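You operate a simulated robot arm through the tools that you are given. There is no shell and no other tool.

You run a simulated robot arm. Do the job below in one go: nothing can be reset, and whatever is moved stays where it is left.

## Task
Tip the seeds from the yellow and blue cups into the green tub.
Fine: put the cups back and close the tub; leave the other tubs and the third cup. Set down upright: what you pick out.

It is judged by the outcome, as a careful person would: the job done as asked, and still so three seconds after it is handed in. It fails if anything else is knocked over, pushed out of place, dropped, spilled or broken.

## Robot
A 6-joint arm with a two-finger gripper, fixed in place. Base frame: the origin is on the floor under the middle of its stand, x ahead of it, y to its left, z up; the work surface is at about z = 870. Units: mm, degrees, N and s.
With the tool pointing down near the work surface it reaches from about 280 to 720 mm from the base axis. Its first joint turns from -166.0 to 166.0 degrees. Payload 1.57 kg.
Tool frame: the origin (TCP) lies between the finger pads and is the grasp point; the fingertips stand 21 mm ahead of it; z points along the fingers, y is the line along which they close. The gripper opens to 70 mm; its body begins 50 mm behind the TCP.
Orientation is told as [roll, pitch, yaw] about the base's x, y, z axes, in that order, counted from this pose: with the fingers straight down and closing along the base's y, the tool's x points along the base's -x, its y along +y and its z along -z.

## Interface
- The arm moves only by the tool drive_tool. Its argument "increments" is a list of rows, each an object of numbers (a shift or turn left out is 0, a gripper value left out holds the last): "fingers": the closure in counts, from 0 (fully open) to 255 (shut); "x", "y", "z": the shift along the base's x, y, z in units of 40 mm (1.0 is 40 mm); "rx", "ry", "rz": the turn, a rotation vector about the base's x, y, z in units of 5 degrees (1.0 is 5 degrees). In form: [{"fingers": .., "x": .., "y": .., "z": .., "rx": .., "ry": .., "rz": ..}, ...]. A call has 1 to 20 rows; each row shifts and turns the commanded pose from where the row before left it. A call with a number of a shift or a turn outside -1 to 1 is refused whole. Rows are played at 5 a second. More than 50 mm and 8.6 degrees between two rows, or a gripper value outside its range, and nothing of the call is played. A pose out of reach is approached as far as the arm can. The call stops where the force on the tool passes 40 N (or 10 N more than at its start, if that is more) or the arm is blocked; 0.2 s more then pass. Each finger travels about 155.5 mm/s and halts on what it meets, pressing with about 30 N; the grip force reading is that of the motor and also rises with nothing between the fingers. The clock runs only during rows and for 0.2 s after the last one: add rows that do not move to give the fingers time. It gives the time, the measured TCP pose, the force on the tool (base axes), the opening and the grip force at its end, in the units of the frame above (readings bear some noise), with the torque about the TCP (base axes, N m) and any sound that the robot's microphone picked up.
- Cameras (640 x 400 px; columns grow to the right, rows downward): "scene" is fixed at [408.9, -498.1, 1647.4]; the picture's right is [0.70, 0.71, 0.00], its down [0.70, -0.69, -0.17] and it looks along [-0.12, 0.12, -0.98] (base axes); focal length 345 px, centre (320, 200). "wrist" rides on the gripper at [79, 4, -81] in the tool frame; the picture's right is [-0.05, 1.00, 0.00], its down [-0.67, -0.04, -0.74] and it looks along [-0.74, -0.04, 0.67] (tool axes); focal length 256 px, centre (320, 200).
- camera(camera): a new picture of that camera. No time passes.
- measure_at(camera, pixels): for up to 12 pixels [column, row] of the newest picture of that camera ("zoom" is the newest enlarged one), the place [x, y, z] in the base frame of the surface seen there, good to about 2 mm, but the place of the scene camera against the robot may be out by one fixed shift of up to 18 mm in any direction. No time passes.
- close_up(camera, box): a new picture of the part [left, top, right, bottom] of that camera's present view, enlarged. No time passes.
- sign_off(): hands the job in; it is judged then, once.

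Leave the gripper open and the arm clear of the work at the hand-in unless told otherwise.

The tools are called after ">>>" as a command line: name --argument value ..., lists and objects as JSON in quotes. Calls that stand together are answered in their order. drive_tool: Moves the arm, as the interface text tells. Its arguments: {"type":"object","properties":{"increments":{"type":"array","items":{"type":"object","properties":{"fingers":{"type":"number"},"x":{"type":"number"},"y":{"type":"number"},"z":{"type":"number"},"rx":{"type":"number"},"ry":{"type":"number"},"rz":{"type":"number"}}}}},"required":["increments"]} The other tools are called the same way: camera (camera) takes a picture; measure_at (camera, pixels) gives the place of the surface under pixels of a picture; close_up (camera, box) takes an enlarged picture of a part of a camera's view; sign_off () hands the job in.

At the start:

```text
time: 0.0
position: [260.2, -345.1, 1221.0]
ee_rot: [0.0, 0.0, 0.0]
force: [0.3, 0.5, 0.2]
torque: [-0.01, -0.01, -0.02]
opening: 69.9
gripper_force: 0.1
```

scene: 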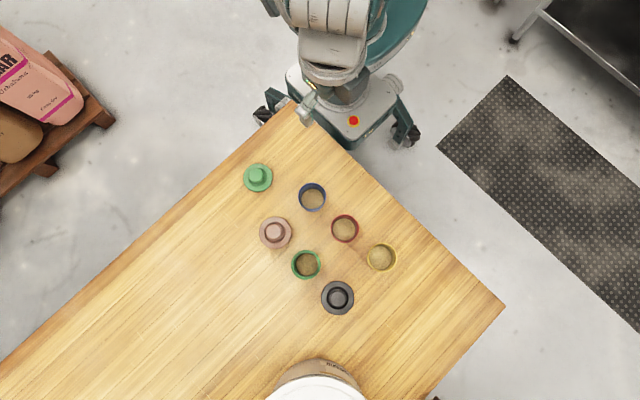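
wrist: 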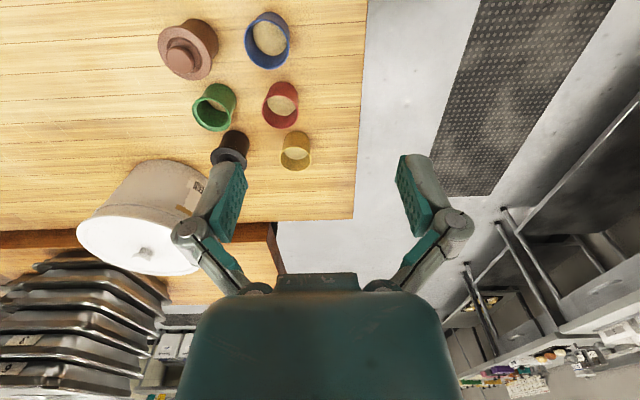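

I see three cups (blue, red, yellow), an open green tub, a green lid at about (258,178), and two closed tubs (pink/brown, grey). I'll look closer and measure.

>>> close_up --camera "scene" --box '[230, 150, 420, 330]'

>>> measure_at --camera "scene" --pixels '[[258, 174], [258, 188], [313, 198], [381, 258], [345, 230], [306, 265], [275, 232], [338, 297], [320, 230], [220, 230], [400, 300]]'

```text
2.22 times, centred on (325, 240) of scene
```

zoom: 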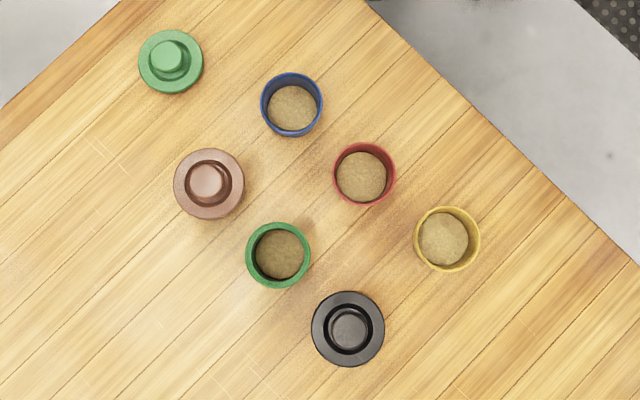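

```text
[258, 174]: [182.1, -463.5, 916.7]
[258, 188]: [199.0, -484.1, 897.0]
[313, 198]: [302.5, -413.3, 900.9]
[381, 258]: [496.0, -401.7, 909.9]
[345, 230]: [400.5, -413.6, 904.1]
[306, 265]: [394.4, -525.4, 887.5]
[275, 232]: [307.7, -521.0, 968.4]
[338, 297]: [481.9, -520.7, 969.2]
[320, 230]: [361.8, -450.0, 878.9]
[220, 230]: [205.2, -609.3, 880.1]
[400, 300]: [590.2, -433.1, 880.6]
```

The three cups stand in a row nearest the robot and the tubs are in a row behind them. I'll zoom in on each item in both views and measure the wrist view as well, which gives a check on the scene camera's shift.

>>> close_up --camera "scene" --box '[285, 170, 405, 280]'

>>> close_up --camera "wrist" --box '[140, 0, 340, 190]'

>>> measure_at --camera "wrist" --pixels '[[268, 40], [283, 105], [297, 153], [215, 112], [183, 52], [340, 60], [120, 60], [340, 150], [268, 12], [291, 40], [246, 40], [363, 100]]'

```text
3.64 times, centred on (345, 225) of scene
```

zoom: 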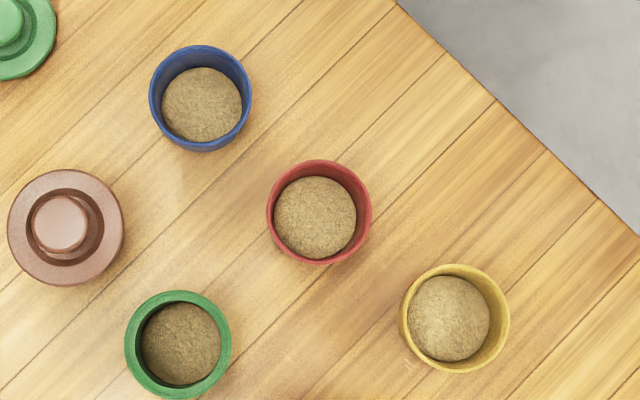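

```text
2.11 times, centred on (240, 95) of wrist
```

zoom: 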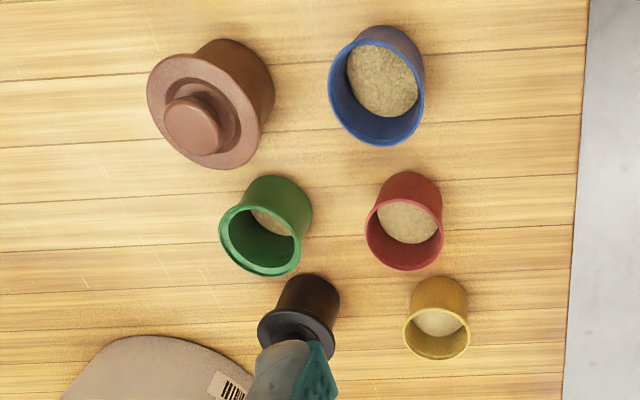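

```text
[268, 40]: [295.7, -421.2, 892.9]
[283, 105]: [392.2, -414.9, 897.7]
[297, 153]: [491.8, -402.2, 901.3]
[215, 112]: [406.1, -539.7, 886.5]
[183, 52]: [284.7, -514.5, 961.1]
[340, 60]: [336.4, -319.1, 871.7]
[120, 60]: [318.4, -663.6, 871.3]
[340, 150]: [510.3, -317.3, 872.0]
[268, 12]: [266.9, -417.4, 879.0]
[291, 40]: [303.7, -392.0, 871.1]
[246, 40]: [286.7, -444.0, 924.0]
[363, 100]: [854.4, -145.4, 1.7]
```

Table height reads about 871.5 in the wrist view and 879.5 in the scene view, so the scene z is about 8 mm too high. Next I'll measure the rims in an enlarged scene view.

>>> close_up --camera "scene" --box '[285, 170, 405, 280]'

>>> measure_at --camera "zoom" --pixels '[[151, 98], [250, 98], [200, 47], [203, 148], [403, 315], [506, 315], [455, 267], [455, 370], [128, 343], [228, 343], [178, 294], [178, 393]]'

>>> measure_at --camera "zoom" --pixels '[[200, 100], [175, 130], [225, 80], [450, 315], [430, 330], [475, 300], [180, 343], [160, 360], [200, 325], [200, 55], [500, 100], [480, 130]]'

```text
3.64 times, centred on (345, 225) of scene
```

zoom: 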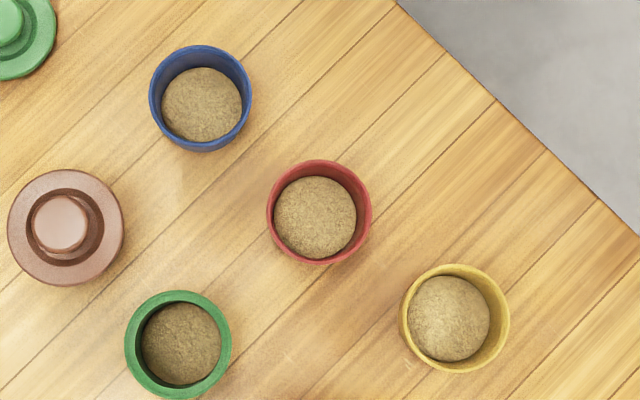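

```text
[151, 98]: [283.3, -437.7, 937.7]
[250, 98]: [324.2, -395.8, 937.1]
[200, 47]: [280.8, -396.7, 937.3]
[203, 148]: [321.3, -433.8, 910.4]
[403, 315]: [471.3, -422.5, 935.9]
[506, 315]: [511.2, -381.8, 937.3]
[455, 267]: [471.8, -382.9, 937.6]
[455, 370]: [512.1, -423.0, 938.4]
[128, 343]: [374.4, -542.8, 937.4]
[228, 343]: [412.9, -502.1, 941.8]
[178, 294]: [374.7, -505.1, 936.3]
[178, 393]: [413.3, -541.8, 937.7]
```

```text
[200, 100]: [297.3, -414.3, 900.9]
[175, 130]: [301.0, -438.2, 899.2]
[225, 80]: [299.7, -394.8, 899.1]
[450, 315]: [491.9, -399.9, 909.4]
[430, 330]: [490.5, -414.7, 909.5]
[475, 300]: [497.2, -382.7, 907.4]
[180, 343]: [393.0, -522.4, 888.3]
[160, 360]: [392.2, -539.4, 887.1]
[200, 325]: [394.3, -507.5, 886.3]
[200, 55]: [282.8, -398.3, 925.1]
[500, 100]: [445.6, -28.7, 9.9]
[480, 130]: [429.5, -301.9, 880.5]
```

Rims and tub mouth are all about 58 mm above the table. Yellow is at about (491,-402), blue at about (303,-417) and the tub at about (394,-523). The mouth is about 45 mm wide. My plan is to grip each cup side-on with a near-horizontal tool pointing along -y, with the camera on top, then pour by rolling about y. First I'll yaw the tool +90° while moving ahead at height.

>>> drive_tool --increments '[{"fingers": 0, "x": 0.2, "rz": 1}, {"x": 0.2, "rz": 1}, {"x": 0.2, "rz": 1}, {"x": 0.2, "rz": 1}, {"x": 0.2, "rz": 1}, {"x": 0.2, "rz": 1}, {"x": 0.2, "rz": 1}, {"x": 0.2, "rz": 1}, {"x": 0.2, "rz": 1}, {"x": 0.2, "rz": 1}, {"x": 0.2, "rz": 1}, {"x": 0.2, "rz": 1}, {"x": 0.2, "rz": 1}, {"x": 0.2, "rz": 1}, {"x": 0.2, "rz": 1}, {"x": 0.2, "rz": 1}, {"x": 0.2, "rz": 1}, {"x": 0.2, "rz": 1}, {}]'

```text
time: 4.0
position: [404.6, -347.1, 1219.4]
ee_rot: [-0.1, 0.0, 90.1]
force: [-0.1, 0.4, 0.0]
torque: [-0.01, 0.0, 0.01]
opening: 69.9
gripper_force: 0.0
```

The yaw is in. Now I'll tilt the tool by -75° about x, so the fingers point along -y and slightly down. At the same time I'll move to x≈490, y≈-305, staying high.

>>> drive_tool --increments '[{"x": 0.14, "y": 0.07, "rx": -1}, {"x": 0.14, "y": 0.07, "rx": -1}, {"x": 0.14, "y": 0.07, "rx": -1}, {"x": 0.14, "y": 0.07, "rx": -1}, {"x": 0.14, "y": 0.07, "rx": -1}, {"x": 0.14, "y": 0.07, "rx": -1}, {"x": 0.14, "y": 0.07, "rx": -1}, {"x": 0.14, "y": 0.07, "rx": -1}, {"x": 0.14, "y": 0.07, "rx": -1}, {"x": 0.14, "y": 0.07, "rx": -1}, {"x": 0.14, "y": 0.07, "rx": -1}, {"x": 0.14, "y": 0.07, "rx": -1}, {"x": 0.14, "y": 0.07, "rx": -1}, {"x": 0.14, "y": 0.07, "rx": -1}, {"x": 0.14, "y": 0.07, "rx": -1}, {}]'

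>>> camera --camera "wrist"

>>> camera --camera "scene"

```text
time: 7.4
position: [490.1, -303.9, 1220.9]
ee_rot: [0.2, 74.9, 90.2]
force: [0.1, 0.1, 0.1]
torque: [-0.01, 0.0, 0.0]
opening: 70.1
gripper_force: 0.0
```

```text
taken
```

wrist: 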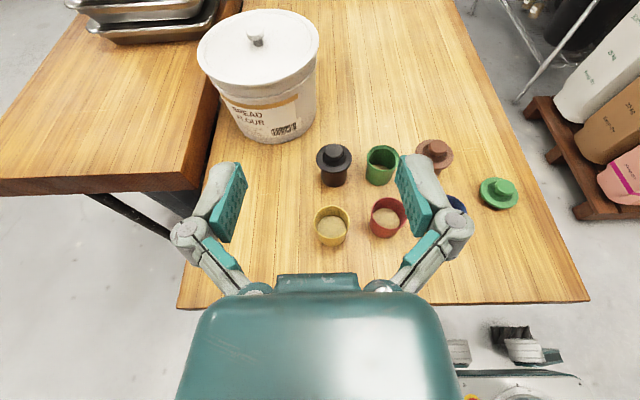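

```text
taken
```

scene: 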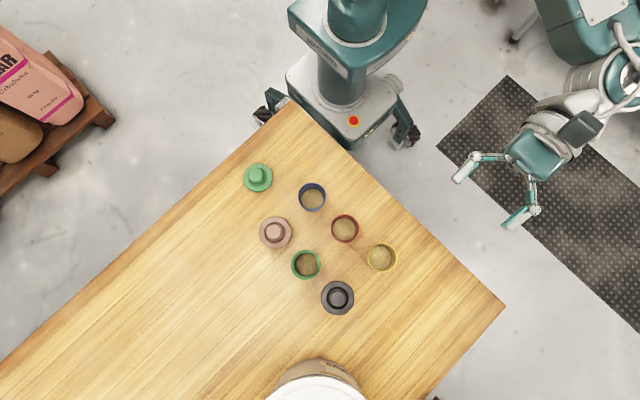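

Now I have a clear wrist view of the cups. I'll enlarge it and measure the rims in the robot's own frame.

>>> close_up --camera "wrist" --box '[300, 135, 460, 260]'

>>> measure_at --camera "wrist" --pixels '[[325, 280], [430, 260], [440, 300], [250, 303], [500, 240], [331, 225], [383, 175], [389, 220], [497, 186], [497, 195]]'

```text
3.20 times, centred on (380, 198) of wrist
```

zoom: 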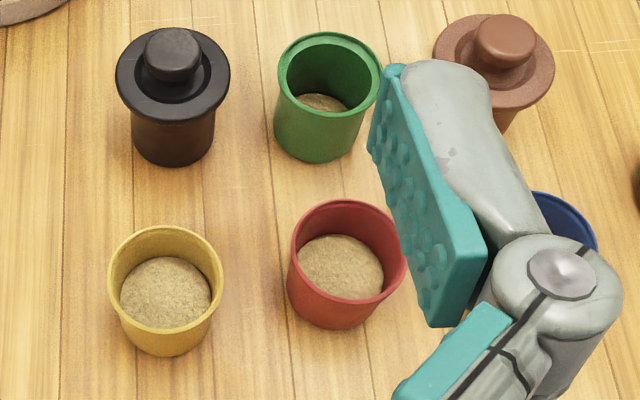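

```text
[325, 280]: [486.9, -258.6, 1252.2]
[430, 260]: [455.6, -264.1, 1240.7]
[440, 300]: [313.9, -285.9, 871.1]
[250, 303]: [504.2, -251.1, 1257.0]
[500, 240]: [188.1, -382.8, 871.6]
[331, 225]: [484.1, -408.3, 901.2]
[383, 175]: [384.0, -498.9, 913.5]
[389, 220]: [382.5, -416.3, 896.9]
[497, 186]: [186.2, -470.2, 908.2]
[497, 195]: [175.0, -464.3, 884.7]
```

>>> measure_at --camera "zoom" --pixels '[[111, 280], [221, 284], [165, 229], [168, 332], [281, 80], [378, 85], [330, 35], [320, 121], [292, 252], [402, 262], [350, 202], [345, 302]]'

>>> measure_at --camera "zoom" --pixels '[[167, 353], [135, 340], [318, 155], [280, 130], [165, 290], [140, 310], [195, 275], [322, 100], [119, 70], [229, 75], [173, 50], [172, 162]]'

```text
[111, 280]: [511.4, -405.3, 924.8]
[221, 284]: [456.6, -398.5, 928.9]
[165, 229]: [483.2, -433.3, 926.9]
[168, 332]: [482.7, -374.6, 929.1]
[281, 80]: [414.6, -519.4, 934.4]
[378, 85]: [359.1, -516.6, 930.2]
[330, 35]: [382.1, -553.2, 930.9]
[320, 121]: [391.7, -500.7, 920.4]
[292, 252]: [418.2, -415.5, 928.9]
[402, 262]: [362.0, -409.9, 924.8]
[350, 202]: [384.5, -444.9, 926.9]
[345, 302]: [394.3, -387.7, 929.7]
```

```text
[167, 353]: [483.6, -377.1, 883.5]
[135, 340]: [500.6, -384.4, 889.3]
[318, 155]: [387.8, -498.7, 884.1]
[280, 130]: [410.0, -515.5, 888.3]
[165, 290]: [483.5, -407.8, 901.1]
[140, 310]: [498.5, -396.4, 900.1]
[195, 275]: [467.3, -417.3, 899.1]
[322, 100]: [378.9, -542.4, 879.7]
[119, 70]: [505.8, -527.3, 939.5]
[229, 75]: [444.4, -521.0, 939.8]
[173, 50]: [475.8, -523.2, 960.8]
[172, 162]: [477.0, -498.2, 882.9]
```

Calibration: scene readings exceed the robot frame by about (+7.5, +1.5, +8). In the robot frame, yellow is at (484,-404), the tub at (387,-524), rims at z≈929 and the table at 871.5. I'll measure the gripper body so I know its clearance when it is low.

>>> measure_at --camera "wrist" --pixels '[[320, 300], [320, 330], [320, 360], [320, 395], [200, 340], [185, 390], [445, 340], [455, 390], [190, 235], [455, 230], [240, 170], [410, 170]]'

>>> close_up --camera "scene" --box '[420, 40, 640, 260]'

```text
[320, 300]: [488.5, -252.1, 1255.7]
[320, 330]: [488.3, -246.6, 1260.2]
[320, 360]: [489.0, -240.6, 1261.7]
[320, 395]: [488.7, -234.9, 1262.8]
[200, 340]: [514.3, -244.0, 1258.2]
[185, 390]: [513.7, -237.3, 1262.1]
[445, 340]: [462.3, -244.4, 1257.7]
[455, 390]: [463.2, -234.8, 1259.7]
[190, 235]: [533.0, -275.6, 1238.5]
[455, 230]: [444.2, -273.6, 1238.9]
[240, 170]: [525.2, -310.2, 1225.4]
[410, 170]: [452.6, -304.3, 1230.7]
```

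```text
1.82 times, centred on (530, 150) of scene
```

zoom: 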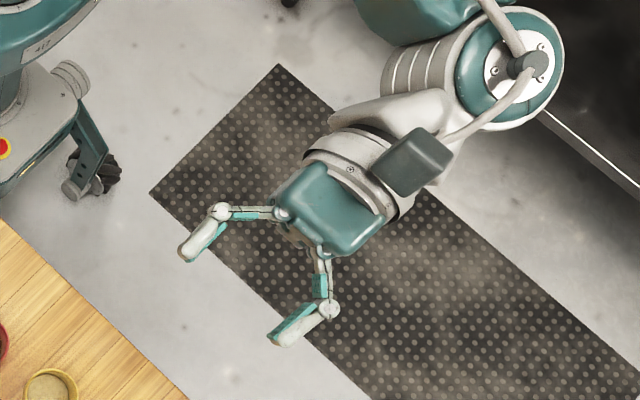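

The gripper is slim: body about ±23 mm, fingers about ±10 mm. So a 15° incline works at about 26 mm above the table. I'll descend in front of yellow, from x≈484, y≈-304 down to z≈920, and check there.

>>> drive_tool --increments '[{"x": -0.15, "z": -0.8}, {"z": -0.9}, {"z": -0.9}, {"z": -0.9}, {"z": -0.9}, {"z": -0.9}, {"z": -0.9}, {"z": -0.8}, {"z": -0.4}, {}]'

>>> camera --camera "wrist"

>>> camera --camera "scene"

```text
time: 9.6
position: [483.6, -302.7, 922.7]
ee_rot: [0.1, 75.0, 90.2]
force: [0.2, 0.0, -0.3]
torque: [-0.02, 0.01, 0.01]
opening: 70.0
gripper_force: 0.0
```

```text
taken
```

wrist: 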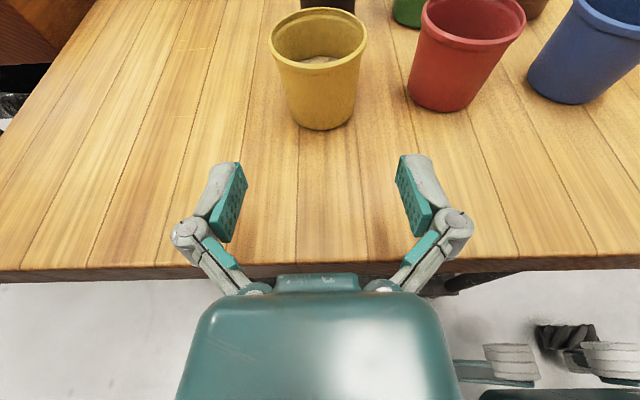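

```text
taken
```

scene: 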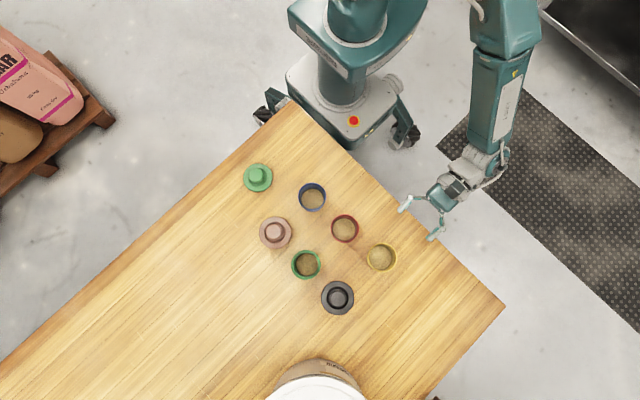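

The cup has a thicker band at the rim and tapers toward the base. I'll enlarge it and measure its sides for the grip.

>>> close_up --camera "wrist" --box '[240, 0, 400, 140]'

>>> measure_at --camera "wrist" --pixels '[[271, 45], [366, 42], [279, 80], [361, 75], [288, 118], [353, 113], [320, 128], [321, 70], [320, 100], [320, 62], [320, 10], [452, 105]]'

```text
2.86 times, centred on (320, 70) of wrist
```

zoom: 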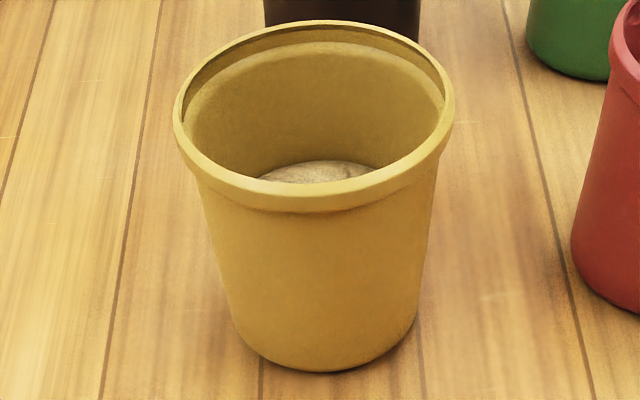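

```text
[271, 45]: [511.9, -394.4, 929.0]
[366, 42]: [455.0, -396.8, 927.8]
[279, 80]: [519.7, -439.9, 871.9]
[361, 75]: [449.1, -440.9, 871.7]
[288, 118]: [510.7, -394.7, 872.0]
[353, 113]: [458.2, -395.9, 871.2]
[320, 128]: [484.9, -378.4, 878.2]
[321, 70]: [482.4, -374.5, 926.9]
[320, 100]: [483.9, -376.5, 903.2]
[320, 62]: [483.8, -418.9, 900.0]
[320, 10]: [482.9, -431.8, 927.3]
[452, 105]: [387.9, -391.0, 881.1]
```

Yellow's centre is (483.5,-403) and it is about 52 mm wide at grip height. I'll drop to z≈898, slide in along -y so the cup sits between the fingers, and check before closing.

>>> drive_tool --increments '[{"z": -0.62}, {"y": -0.6}, {"y": -0.6}, {"y": -0.5}, {"y": -0.4}, {"y": -0.4}, {}]'

>>> camera --camera "wrist"

>>> close_up --camera "scene" --box '[320, 180, 480, 300]'

```text
time: 11.2
position: [482.9, -402.9, 901.9]
ee_rot: [0.3, 74.9, 90.4]
force: [-0.1, -0.4, 0.2]
torque: [-0.01, 0.03, 0.0]
opening: 70.1
gripper_force: 0.0
```

```text
taken
```

wrist: 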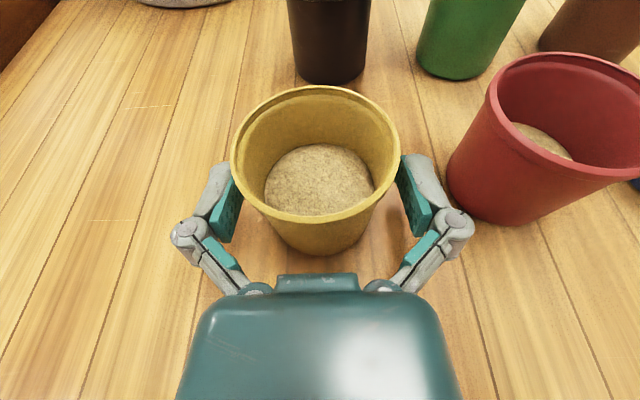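

```text
3.33 times, centred on (400, 240) of scene
```

zoom: 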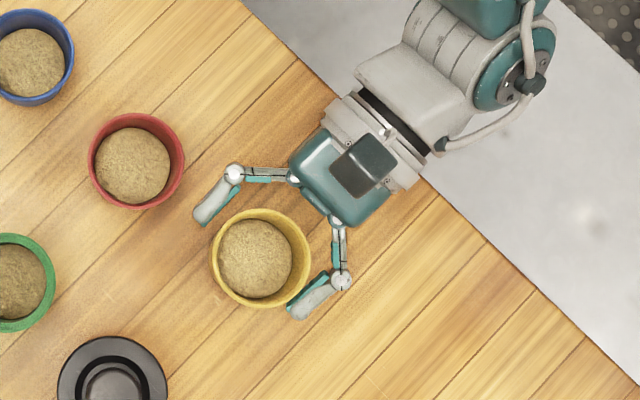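

The cup is centred between the pads and the red cup is clear. I'll close the fingers gently onto it.

>>> drive_tool --increments '[{"fingers": 30}, {"fingers": 50}, {"fingers": 62}, {"fingers": 75}, {"fingers": 100}, {"fingers": 160}, {"fingers": 255}, {}, {}]'

>>> camera --camera "wrist"

```text
time: 13.2
position: [481.9, -403.0, 900.9]
ee_rot: [0.2, 75.0, 90.3]
force: [0.3, 0.9, 1.3]
torque: [0.03, 0.02, -0.02]
opening: 53.8
gripper_force: 30.3
```

```text
taken
```

wrist: 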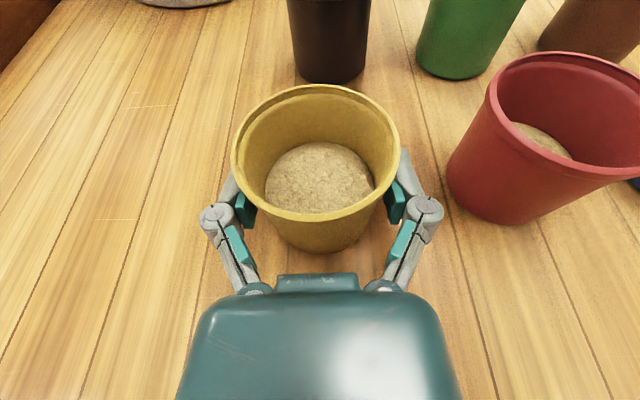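

The grip is firm at 53.8 mm and 30 N. I'll lift slowly by about 25 mm and check.

>>> drive_tool --increments '[{"z": 0.15}, {"z": 0.25}, {"z": 0.25}, {}]'

>>> camera --camera "wrist"

```text
time: 14.2
position: [481.3, -403.0, 925.0]
ee_rot: [0.2, 74.9, 90.3]
force: [-0.1, -1.0, -1.1]
torque: [-0.03, -0.01, 0.03]
opening: 54.1
gripper_force: 30.0
```

```text
taken
```

wrist: 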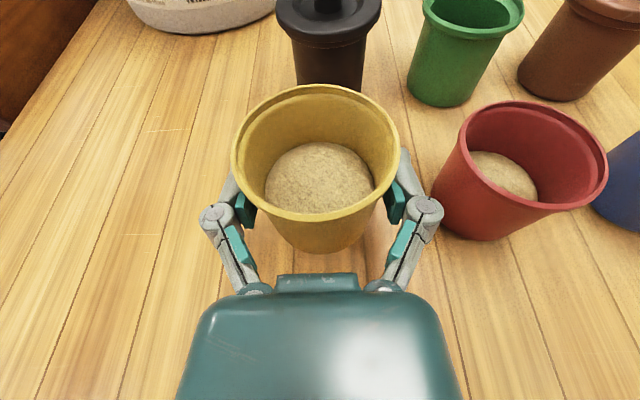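

The cup is up and stable. I'll lift to z≈1030, above every knob, and carry it to the -x side of the tub at (345,-531).

>>> drive_tool --increments '[{"z": 0.4}, {"z": 0.6}, {"z": 0.6}, {"z": 0.6}, {"z": 0.4}, {"x": -0.2, "y": -0.2}, {"x": -0.4, "y": -0.4}, {"x": -0.45, "y": -0.4}, {"x": -0.45, "y": -0.4}, {"x": -0.45, "y": -0.4}, {"x": -0.45, "y": -0.4}, {"x": -0.4, "y": -0.4}, {"x": -0.4, "y": -0.4}, {"x": -0.2, "y": -0.2}, {}]'

>>> camera --camera "wrist"

>>> camera --camera "scene"

```text
time: 17.4
position: [344.9, -532.0, 1028.9]
ee_rot: [0.1, 74.9, 90.3]
force: [-0.2, -0.2, -1.4]
torque: [-0.01, 0.01, -0.01]
opening: 54.0
gripper_force: 30.0
```

```text
taken
```

wrist: 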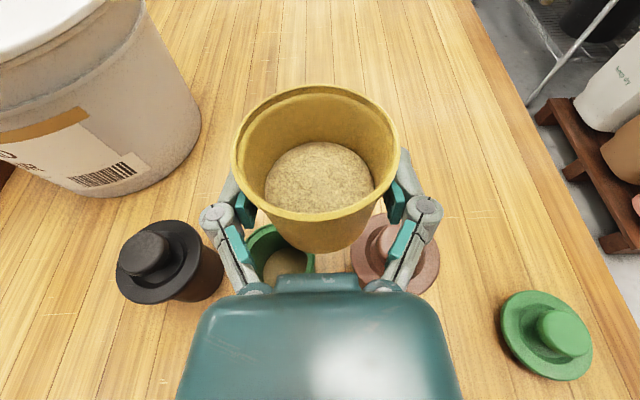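

```text
taken
```

scene: 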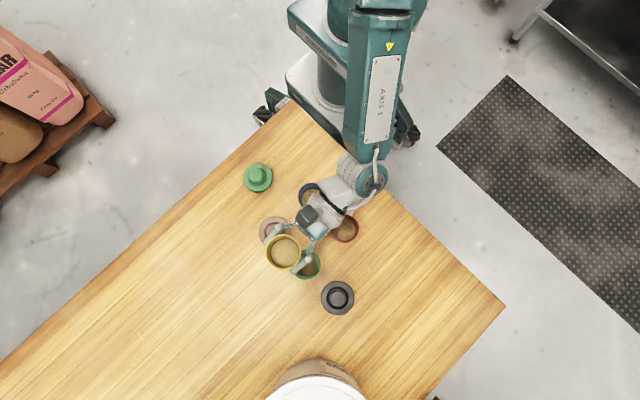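

The cup is beside the tub with a level load. From here the green lid and part of the tub rim are visible, so I'll measure them.

>>> measure_at --camera "wrist" --pixels '[[565, 325], [575, 335], [503, 325], [590, 350], [535, 293], [560, 378], [530, 320], [248, 240], [266, 227], [312, 262], [240, 255], [285, 265]]'

>>> close_up --camera "wrist" --box '[220, 200, 340, 290]'

```text
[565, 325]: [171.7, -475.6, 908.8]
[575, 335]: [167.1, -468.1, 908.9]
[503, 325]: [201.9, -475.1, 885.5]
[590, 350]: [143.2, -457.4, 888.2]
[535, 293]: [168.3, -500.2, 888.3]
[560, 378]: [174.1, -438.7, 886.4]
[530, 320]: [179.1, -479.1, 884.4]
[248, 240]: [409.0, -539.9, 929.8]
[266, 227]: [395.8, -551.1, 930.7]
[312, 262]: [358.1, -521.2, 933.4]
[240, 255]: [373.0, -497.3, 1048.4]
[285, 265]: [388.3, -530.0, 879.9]
```

```text
4.44 times, centred on (280, 245) of wrist
```

zoom: 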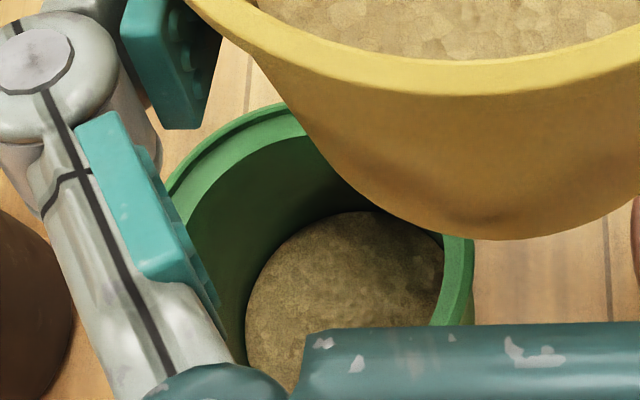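

The tub centre is confirmed at about (386.7,-523.3) with its rim at z≈930. I'll roll the cup 45° about the tool axis towards +x, well above everything, and look.

>>> drive_tool --increments '[{"ry": 0.48, "rz": 0.13}, {"ry": 0.77, "rz": 0.207}, {"ry": 0.966, "rz": 0.259}, {"ry": 0.966, "rz": 0.259}, {"ry": 0.966, "rz": 0.259}, {"ry": 0.966, "rz": 0.259}, {"ry": 0.966, "rz": 0.259}, {"ry": 0.966, "rz": 0.259}, {"ry": 0.966, "rz": 0.259}, {"ry": 0.676, "rz": 0.181}, {}]'

>>> camera --camera "wrist"

>>> close_up --camera "scene" --box '[220, 160, 420, 300]'

```text
time: 19.8
position: [346.6, -532.3, 1029.8]
ee_rot: [69.1, 43.0, 165.4]
force: [0.3, 0.1, 0.0]
torque: [0.01, 0.03, 0.02]
opening: 53.6
gripper_force: 29.5
```

```text
taken
```

wrist: 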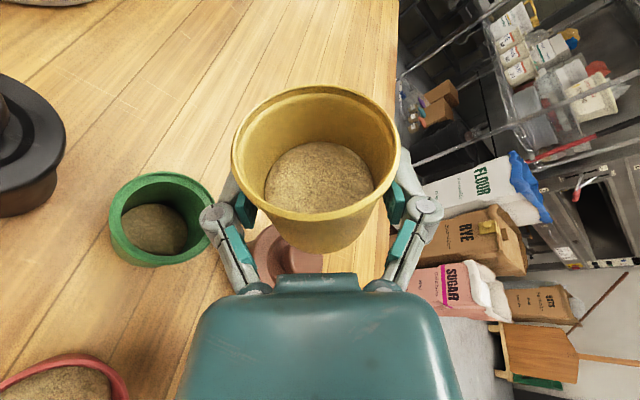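

```text
2.86 times, centred on (320, 230) of scene
```

zoom: 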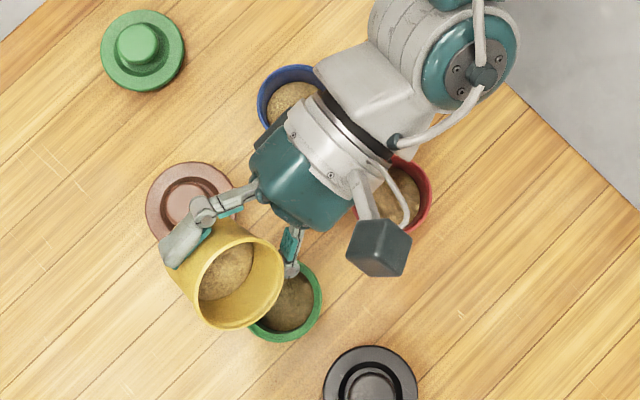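

The roll works: the cup is tilted about 45° with no seeds moving yet, and the tub rim is visible at (160,215). Now I'll lower to z≈986 at x≈343 and check the lip-to-tub alignment.

>>> drive_tool --increments '[{"z": -0.3, "x": -0.1}, {"z": -0.4}, {"z": -0.4}, {}]'

>>> camera --camera "wrist"

>>> close_up --camera "scene" --box '[240, 180, 380, 300]'

```text
time: 20.8
position: [343.2, -532.4, 985.8]
ee_rot: [69.1, 42.9, 165.4]
force: [-0.4, 0.6, -1.0]
torque: [-0.01, 0.02, -0.01]
opening: 53.7
gripper_force: 29.7
```

```text
taken
```

wrist: 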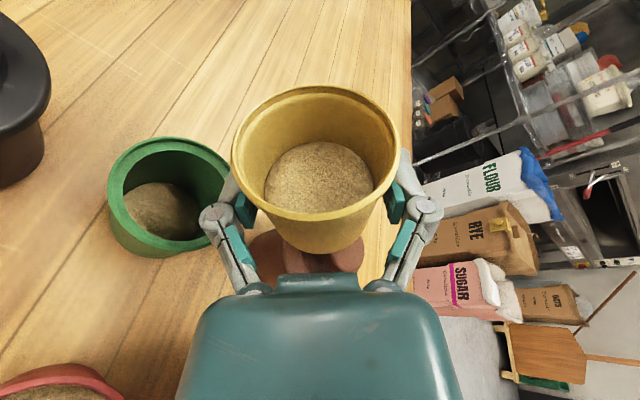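

```text
3.33 times, centred on (310, 240) of scene
```

zoom: 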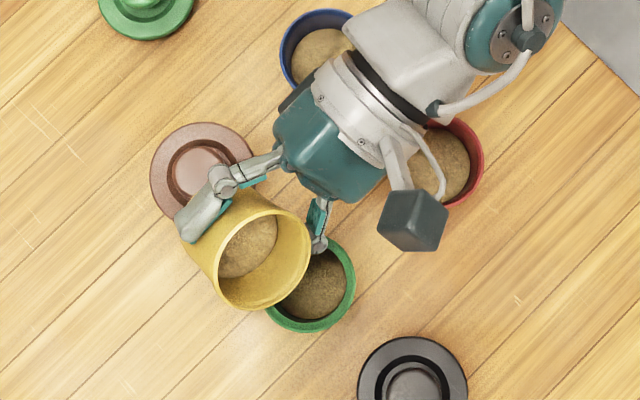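

>>> measure_at --camera "zoom" --pixels '[[308, 262], [303, 280], [291, 297], [270, 306], [350, 270], [335, 315], [300, 327]]'

```text
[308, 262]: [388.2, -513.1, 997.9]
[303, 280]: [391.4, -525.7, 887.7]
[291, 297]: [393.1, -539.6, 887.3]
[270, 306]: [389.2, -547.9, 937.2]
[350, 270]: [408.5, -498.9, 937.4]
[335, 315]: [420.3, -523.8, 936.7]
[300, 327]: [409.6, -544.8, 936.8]
```

>>> close_up --camera "wrist" --box '[90, 120, 250, 270]'

>>> measure_at --camera "wrist" --pixels '[[112, 200], [120, 165], [150, 142], [170, 138], [200, 144], [222, 160], [229, 175], [135, 237], [160, 247], [185, 250], [120, 222], [210, 151]]'

```text
2.67 times, centred on (170, 195) of wrist
```

zoom: 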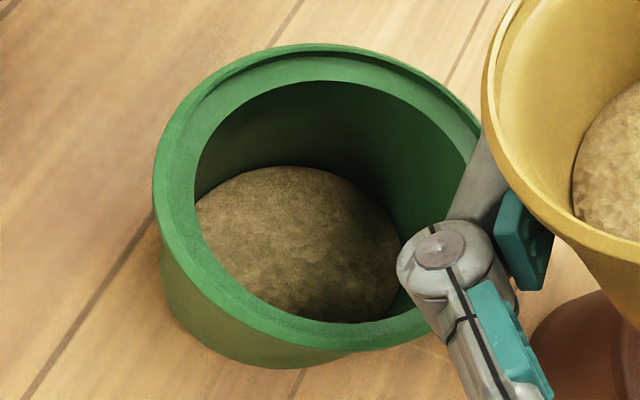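

```text
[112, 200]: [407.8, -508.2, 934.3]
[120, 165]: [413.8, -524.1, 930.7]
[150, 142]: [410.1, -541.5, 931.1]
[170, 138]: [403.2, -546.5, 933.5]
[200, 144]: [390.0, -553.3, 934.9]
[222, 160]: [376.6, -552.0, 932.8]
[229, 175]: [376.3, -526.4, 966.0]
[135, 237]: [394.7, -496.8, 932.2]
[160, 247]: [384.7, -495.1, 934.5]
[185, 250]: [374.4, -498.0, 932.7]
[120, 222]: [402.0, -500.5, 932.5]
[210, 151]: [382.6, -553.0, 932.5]
```

The tub mouth's centre is refined to (385,-524), inner radius about 23. The lip is about 4 mm short of centre, which is a good start. I'll tilt slowly to 60°.

>>> drive_tool --increments '[{"ry": 0.58, "rz": 0.155, "x": -0.01}, {"ry": 0.58, "rz": 0.155, "x": -0.01}, {"ry": 0.58, "rz": 0.155, "x": -0.01}, {"ry": 0.58, "rz": 0.155, "x": -0.01}, {"ry": 0.58, "rz": 0.155, "x": -0.01}, {}]'

>>> camera --camera "wrist"

>>> close_up --camera "scene" --box '[240, 180, 380, 300]'

```text
time: 22.2
position: [342.0, -532.8, 985.9]
ee_rot: [72.7, 28.8, 171.4]
force: [0.2, 0.0, -1.0]
torque: [-0.01, 0.0, 0.01]
opening: 53.7
gripper_force: 29.7
```

```text
taken
```

wrist: 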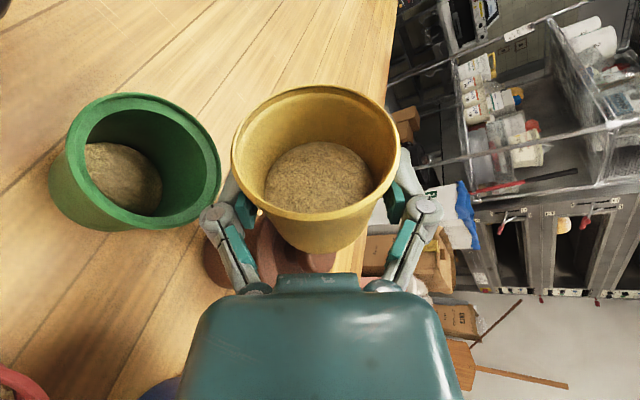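

```text
3.33 times, centred on (310, 240) of scene
```

zoom: 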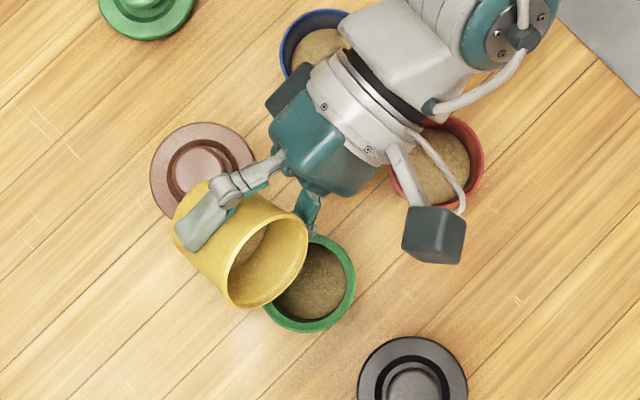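

Still no flow at 58° tilt, and the lip sits over the mouth. I'll continue slowly to 75° with the lip held on target.

>>> drive_tool --increments '[{"ry": 0.483, "rz": 0.13, "x": 0.015}, {"ry": 0.483, "rz": 0.13, "x": 0.015}, {"ry": 0.483, "rz": 0.13, "x": 0.015}, {"ry": 0.483, "rz": 0.13, "x": 0.015}, {"ry": 0.483, "rz": 0.13, "x": 0.015}, {"ry": 0.483, "rz": 0.13, "x": 0.015}, {}]'

>>> camera --camera "wrist"

>>> close_up --camera "scene" --box '[240, 180, 380, 300]'

```text
time: 23.8
position: [344.6, -531.7, 985.3]
ee_rot: [74.3, 14.3, 176.0]
force: [0.8, 0.1, 0.0]
torque: [0.0, 0.0, 0.02]
opening: 53.9
gripper_force: 30.3
```

```text
taken
```

wrist: 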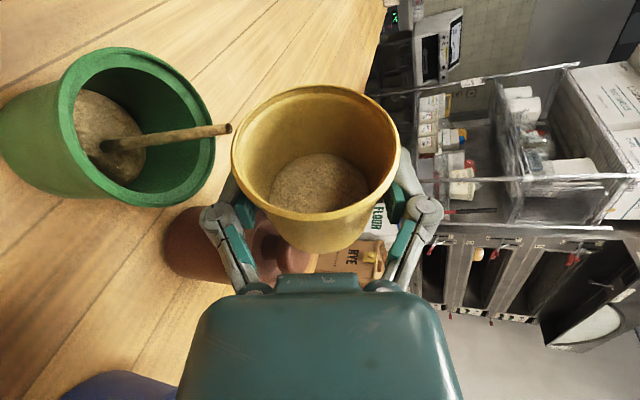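

```text
3.33 times, centred on (310, 240) of scene
```

zoom: 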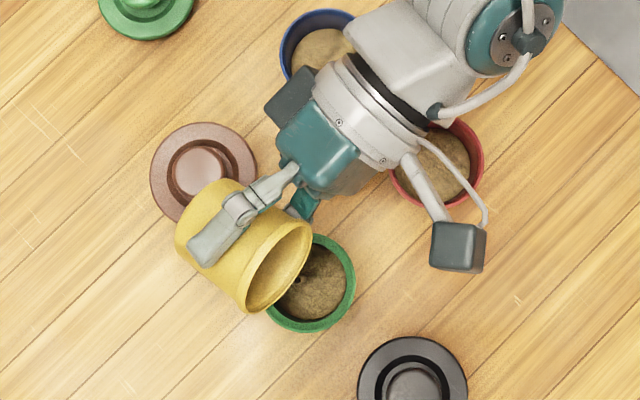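

The seeds have begun to flow in a thin stream that lands well inside the tub, at (105,145) in the wrist view. I'll continue slowly to 90°, keeping the lip in place.

>>> drive_tool --increments '[{}, {}, {"ry": 0.386, "rz": 0.104, "x": 0.02}, {"ry": 0.386, "rz": 0.104, "x": 0.02}, {"ry": 0.386, "rz": 0.104, "x": 0.02}, {"ry": 0.386, "rz": 0.104, "x": 0.02}, {"ry": 0.386, "rz": 0.104, "x": 0.02}, {"ry": 0.386, "rz": 0.104, "x": 0.02}, {"ry": 0.386, "rz": 0.104, "x": 0.02}, {"ry": 0.193, "rz": 0.052, "x": 0.02}, {}]'

>>> camera --camera "wrist"

>>> close_up --camera "scene" --box '[240, 180, 380, 300]'

```text
time: 26.2
position: [351.4, -532.5, 985.3]
ee_rot: [74.9, -0.1, -179.9]
force: [0.6, -0.2, 0.9]
torque: [-0.02, -0.02, 0.0]
opening: 53.9
gripper_force: 30.3
```

```text
taken
```

wrist: 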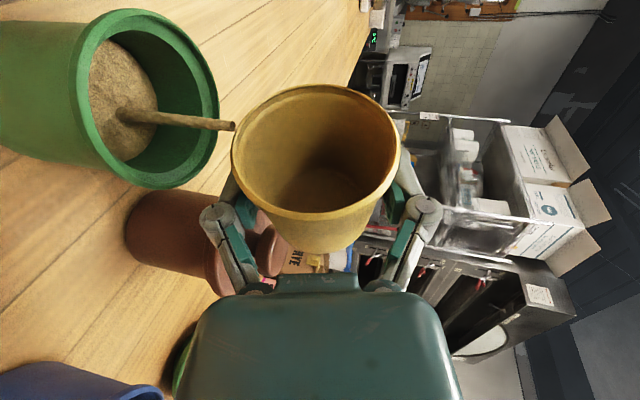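

```text
3.33 times, centred on (310, 240) of scene
```

zoom: 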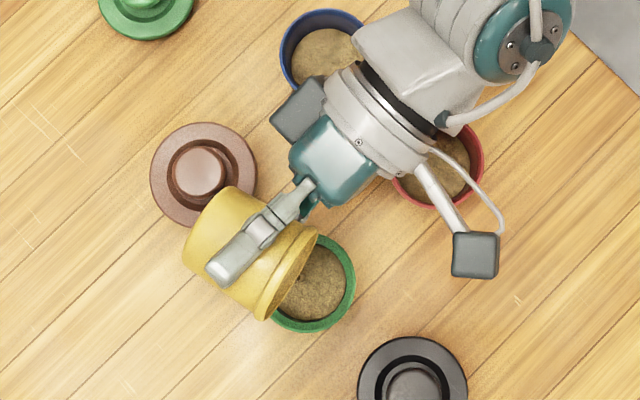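

The cup is nearly empty at 90°, and the stream still falls inside the mouth. I'll hold a moment, then tilt on to about 120° to clear the rest.

>>> drive_tool --increments '[{}, {}, {}, {"ry": 0.58, "rz": 0.155, "x": 0.04}, {"ry": 0.58, "rz": 0.155, "x": 0.04}, {"ry": 0.58, "rz": 0.155, "x": 0.045}, {"ry": 0.58, "rz": 0.155, "x": 0.045}, {"ry": 0.58, "rz": 0.155, "x": 0.045}, {"ry": 0.58, "rz": 0.155, "x": 0.045}, {"ry": 0.58, "rz": 0.155, "x": 0.045}, {"ry": 0.58, "rz": 0.155, "x": 0.045}, {"ry": 0.58, "rz": 0.155, "x": 0.045}, {"ry": 0.58, "rz": 0.155, "x": 0.045}, {}, {}, {}]'

>>> camera --camera "wrist"

>>> close_up --camera "scene" --box '[240, 180, 380, 300]'

```text
time: 29.6
position: [368.8, -532.5, 986.5]
ee_rot: [72.7, -29.0, -171.3]
force: [0.5, 0.3, -0.4]
torque: [0.0, -0.02, -0.02]
opening: 53.5
gripper_force: 29.7
```

```text
taken
```

wrist: 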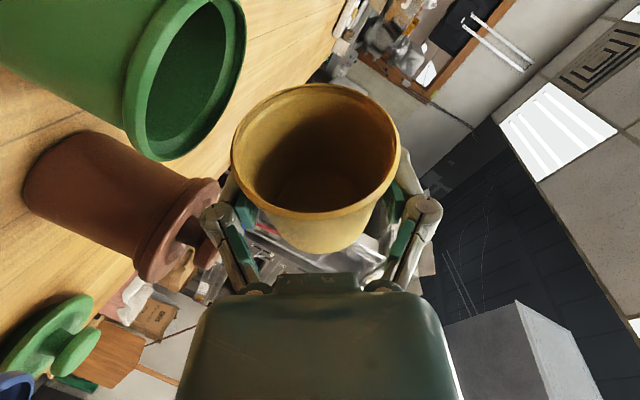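

```text
3.33 times, centred on (310, 240) of scene
```

zoom: 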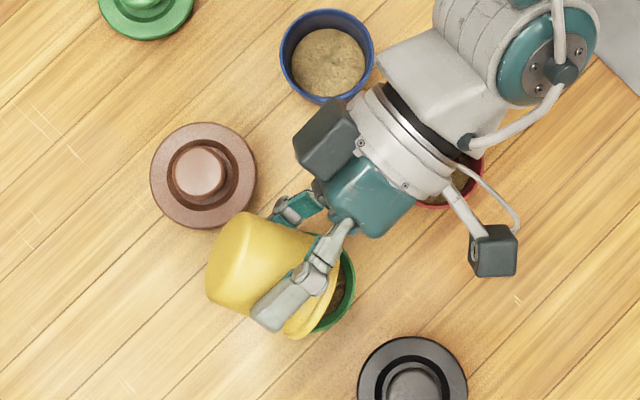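

The stream has stopped. I'll look into the cup to see whether anything is left.

>>> close_up --camera "wrist" --box '[225, 75, 405, 255]'

```text
2.22 times, centred on (315, 165) of wrist
```

zoom: 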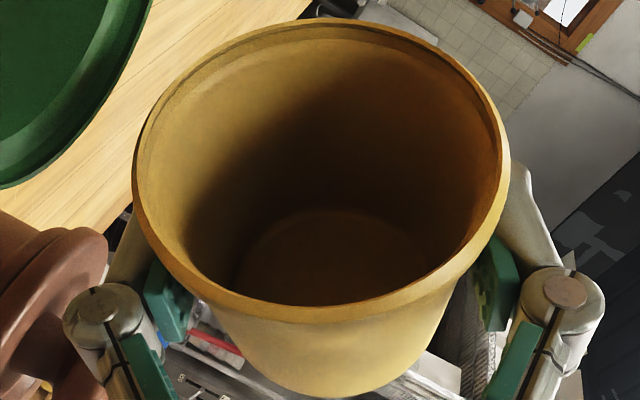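

Yellow is empty. I'll raise straight up, then roll it back upright.

>>> drive_tool --increments '[{"z": 0.3}, {"z": 0.5}, {"z": 0.3}, {"ry": -0.966, "rz": -0.259}, {"ry": -0.966, "rz": -0.259}, {"ry": -0.966, "rz": -0.259}, {"ry": -0.966, "rz": -0.259}, {"ry": -0.966, "rz": -0.259}, {"ry": -0.966, "rz": -0.259}, {"ry": -0.966, "rz": -0.259}, {"ry": -0.966, "rz": -0.259}, {"ry": -0.966, "rz": -0.259}, {"ry": -0.966, "rz": -0.259}, {"ry": -0.966, "rz": -0.259}, {"ry": -0.966, "rz": -0.259}, {"ry": -0.966, "rz": -0.259}, {"ry": -0.966, "rz": -0.259}, {"ry": -0.966, "rz": -0.259}, {"ry": -0.966, "rz": -0.259}, {"ry": -0.966, "rz": -0.259}]'

>>> drive_tool --increments '[{"ry": -0.966, "rz": -0.259}, {"ry": -0.966, "rz": -0.259}, {"ry": -0.966, "rz": -0.259}, {"ry": -0.966, "rz": -0.259}, {"ry": -0.966, "rz": -0.259}, {"ry": -0.966, "rz": -0.259}, {"ry": -0.963, "rz": -0.257}, {"x": 0.16, "y": 0.2}, {"x": 0.4, "y": 0.45}, {"x": 0.4, "y": 0.45}, {"x": 0.4, "y": 0.45}, {"x": 0.4, "y": 0.45}, {"x": 0.4, "y": 0.45}, {"x": 0.4, "y": 0.4}, {"x": 0.3, "y": 0.35}, {}]'

>>> camera --camera "wrist"

>>> close_up --camera "scene" --box '[230, 150, 430, 310]'

```text
time: 33.8
position: [368.4, -532.6, 1029.9]
ee_rot: [65.0, 52.3, 159.9]
force: [0.5, -0.6, -0.6]
torque: [0.01, 0.01, -0.03]
opening: 53.3
gripper_force: 30.4
```

```text
time: 37.2
position: [482.4, -405.4, 1031.2]
ee_rot: [0.5, 75.1, 90.6]
force: [0.5, -0.4, -0.3]
torque: [-0.03, 0.0, 0.0]
opening: 53.3
gripper_force: 30.7
```

```text
taken
```

wrist: 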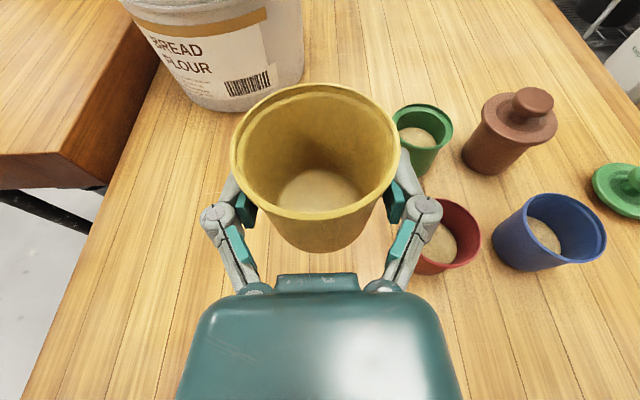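

```text
2.50 times, centred on (330, 230) of scene
```

zoom: 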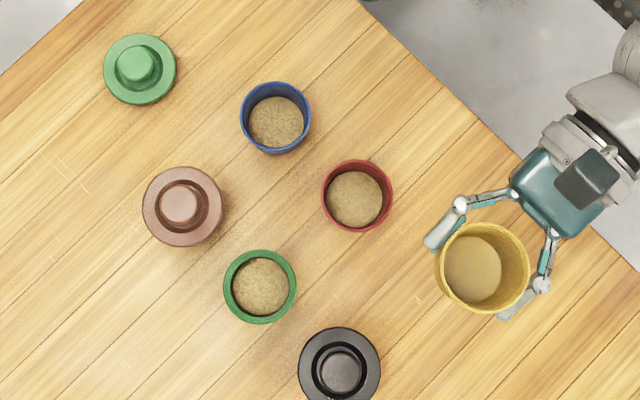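

Nothing has spilled and yellow is upright and empty. I'll lower it over its old spot, stopping a few mm above the table.

>>> drive_tool --increments '[{"z": -0.4}, {"z": -0.6}, {"z": -0.6}, {"z": -0.6}, {"z": -0.5}, {"z": -0.3}, {"z": -0.15}, {}]'

>>> camera --camera "wrist"

```text
time: 39.0
position: [483.2, -404.0, 903.4]
ee_rot: [0.5, 75.0, 90.5]
force: [-0.3, 0.0, -0.5]
torque: [-0.03, 0.03, -0.03]
opening: 53.4
gripper_force: 30.0
```

```text
taken
```

wrist: 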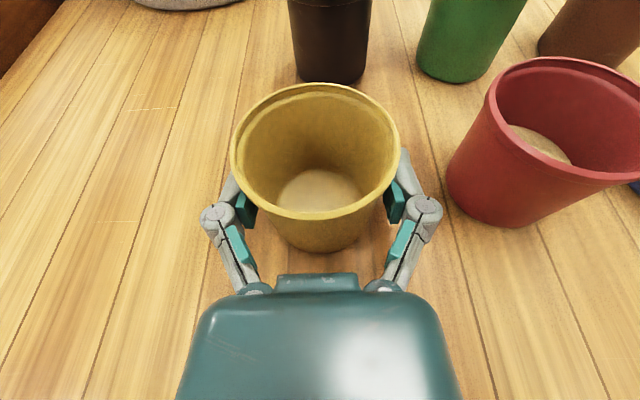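

About 3–4 mm remain. I'll lower in small steps to touch.

>>> drive_tool --increments '[{"z": -0.04}, {"z": -0.04}, {}]'

```text
time: 39.8
position: [482.3, -402.3, 898.9]
ee_rot: [0.4, 75.1, 90.5]
force: [0.6, -0.8, 4.4]
torque: [-0.01, 0.14, 0.04]
opening: 53.4
gripper_force: 30.6
```

There is light contact, 4.4 N upward, so the cup is on the table. I'll open the fingers and check before backing away.

>>> drive_tool --increments '[{"fingers": 55}, {"fingers": 40}, {"fingers": 20}, {"fingers": 0}, {}, {}]'

>>> camera --camera "wrist"

```text
time: 41.2
position: [482.5, -403.1, 899.8]
ee_rot: [0.5, 75.1, 90.6]
force: [-0.2, 0.3, -0.2]
torque: [-0.03, 0.02, -0.04]
opening: 70.3
gripper_force: 0.1
```

```text
taken
```

wrist: 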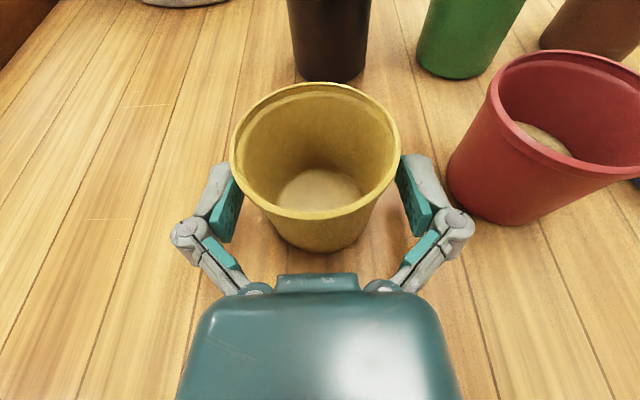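

Yellow is standing on its own. I'll back out along +y, then move across in front of blue at x≈296.

>>> drive_tool --increments '[{"y": 0.3}, {"y": 0.5}, {"y": 0.6}, {"y": 0.6}, {"z": 0.6}, {"x": -0.6}, {"x": -0.8}, {"x": -0.8}, {"x": -0.8}, {"x": -0.8}, {"x": -0.6}, {"x": -0.27}, {}]'

>>> camera --camera "wrist"

>>> camera --camera "scene"

```text
time: 44.0
position: [295.2, -324.4, 925.1]
ee_rot: [0.5, 75.1, 90.6]
force: [-1.1, -0.3, 0.2]
torque: [-0.03, -0.01, 0.04]
opening: 70.1
gripper_force: 0.1
```

```text
taken
```

wrist: 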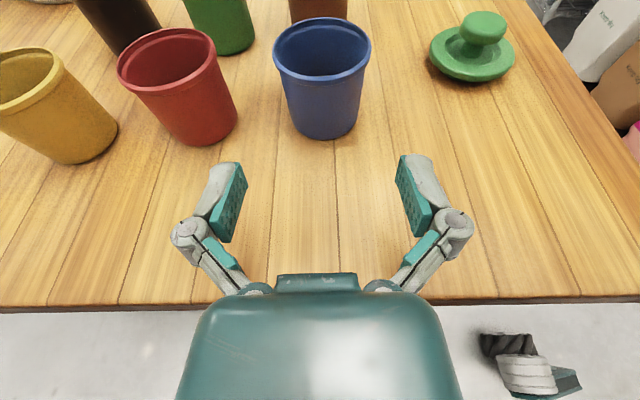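

```text
taken
```

scene: 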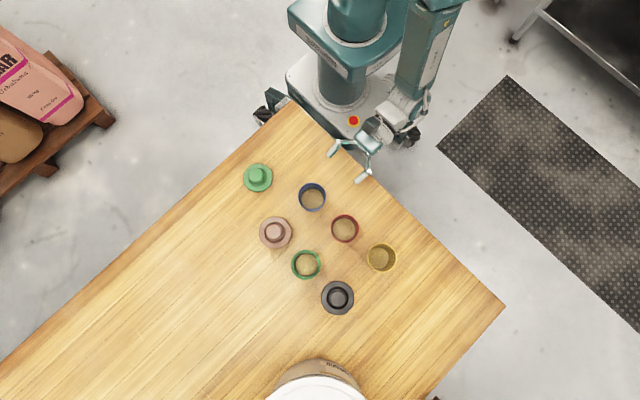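

Yellow is back in its place. Now I'll measure blue's rim and front.

>>> close_up --camera "wrist" --box '[250, 0, 400, 150]'

>>> measure_at --camera "wrist" --pixels '[[274, 50], [370, 47], [322, 78], [322, 18], [325, 110], [326, 137], [465, 60], [485, 28], [432, 52], [513, 52], [472, 80], [330, 60]]'

```text
2.67 times, centred on (325, 75) of wrist
```

zoom: 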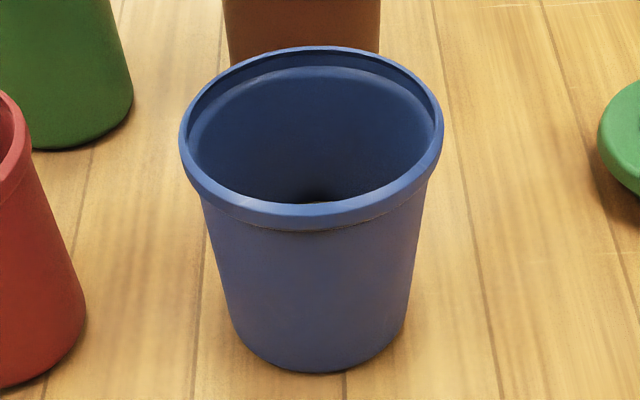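

```text
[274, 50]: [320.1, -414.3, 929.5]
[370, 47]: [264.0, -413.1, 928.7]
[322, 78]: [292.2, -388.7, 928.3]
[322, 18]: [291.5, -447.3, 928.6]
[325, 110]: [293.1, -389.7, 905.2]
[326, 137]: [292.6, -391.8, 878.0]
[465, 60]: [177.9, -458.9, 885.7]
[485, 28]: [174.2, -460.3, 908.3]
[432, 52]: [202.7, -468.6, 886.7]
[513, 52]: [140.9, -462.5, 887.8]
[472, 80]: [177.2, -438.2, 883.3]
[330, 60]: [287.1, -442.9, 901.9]
```

Blue's centre is (292,-418). I'll shift x by -3 mm, drop to z≈899.5 and slide in along -y.

>>> drive_tool --increments '[{"x": -0.075, "z": -0.3}, {"z": -0.34}, {"y": -0.5}, {"y": -0.6}, {"y": -0.5}, {"y": -0.4}, {"y": -0.34}, {}]'

>>> camera --camera "wrist"

```text
time: 45.8
position: [293.2, -416.5, 900.6]
ee_rot: [0.6, 75.0, 90.6]
force: [1.5, -0.2, 0.1]
torque: [-0.04, -0.02, 0.01]
opening: 69.9
gripper_force: 0.1
```

```text
taken
```

wrist: 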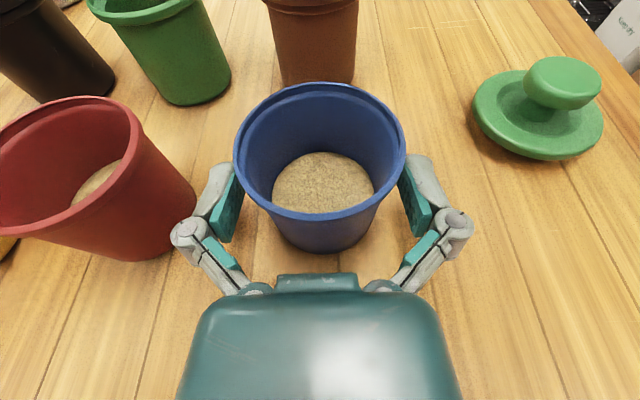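

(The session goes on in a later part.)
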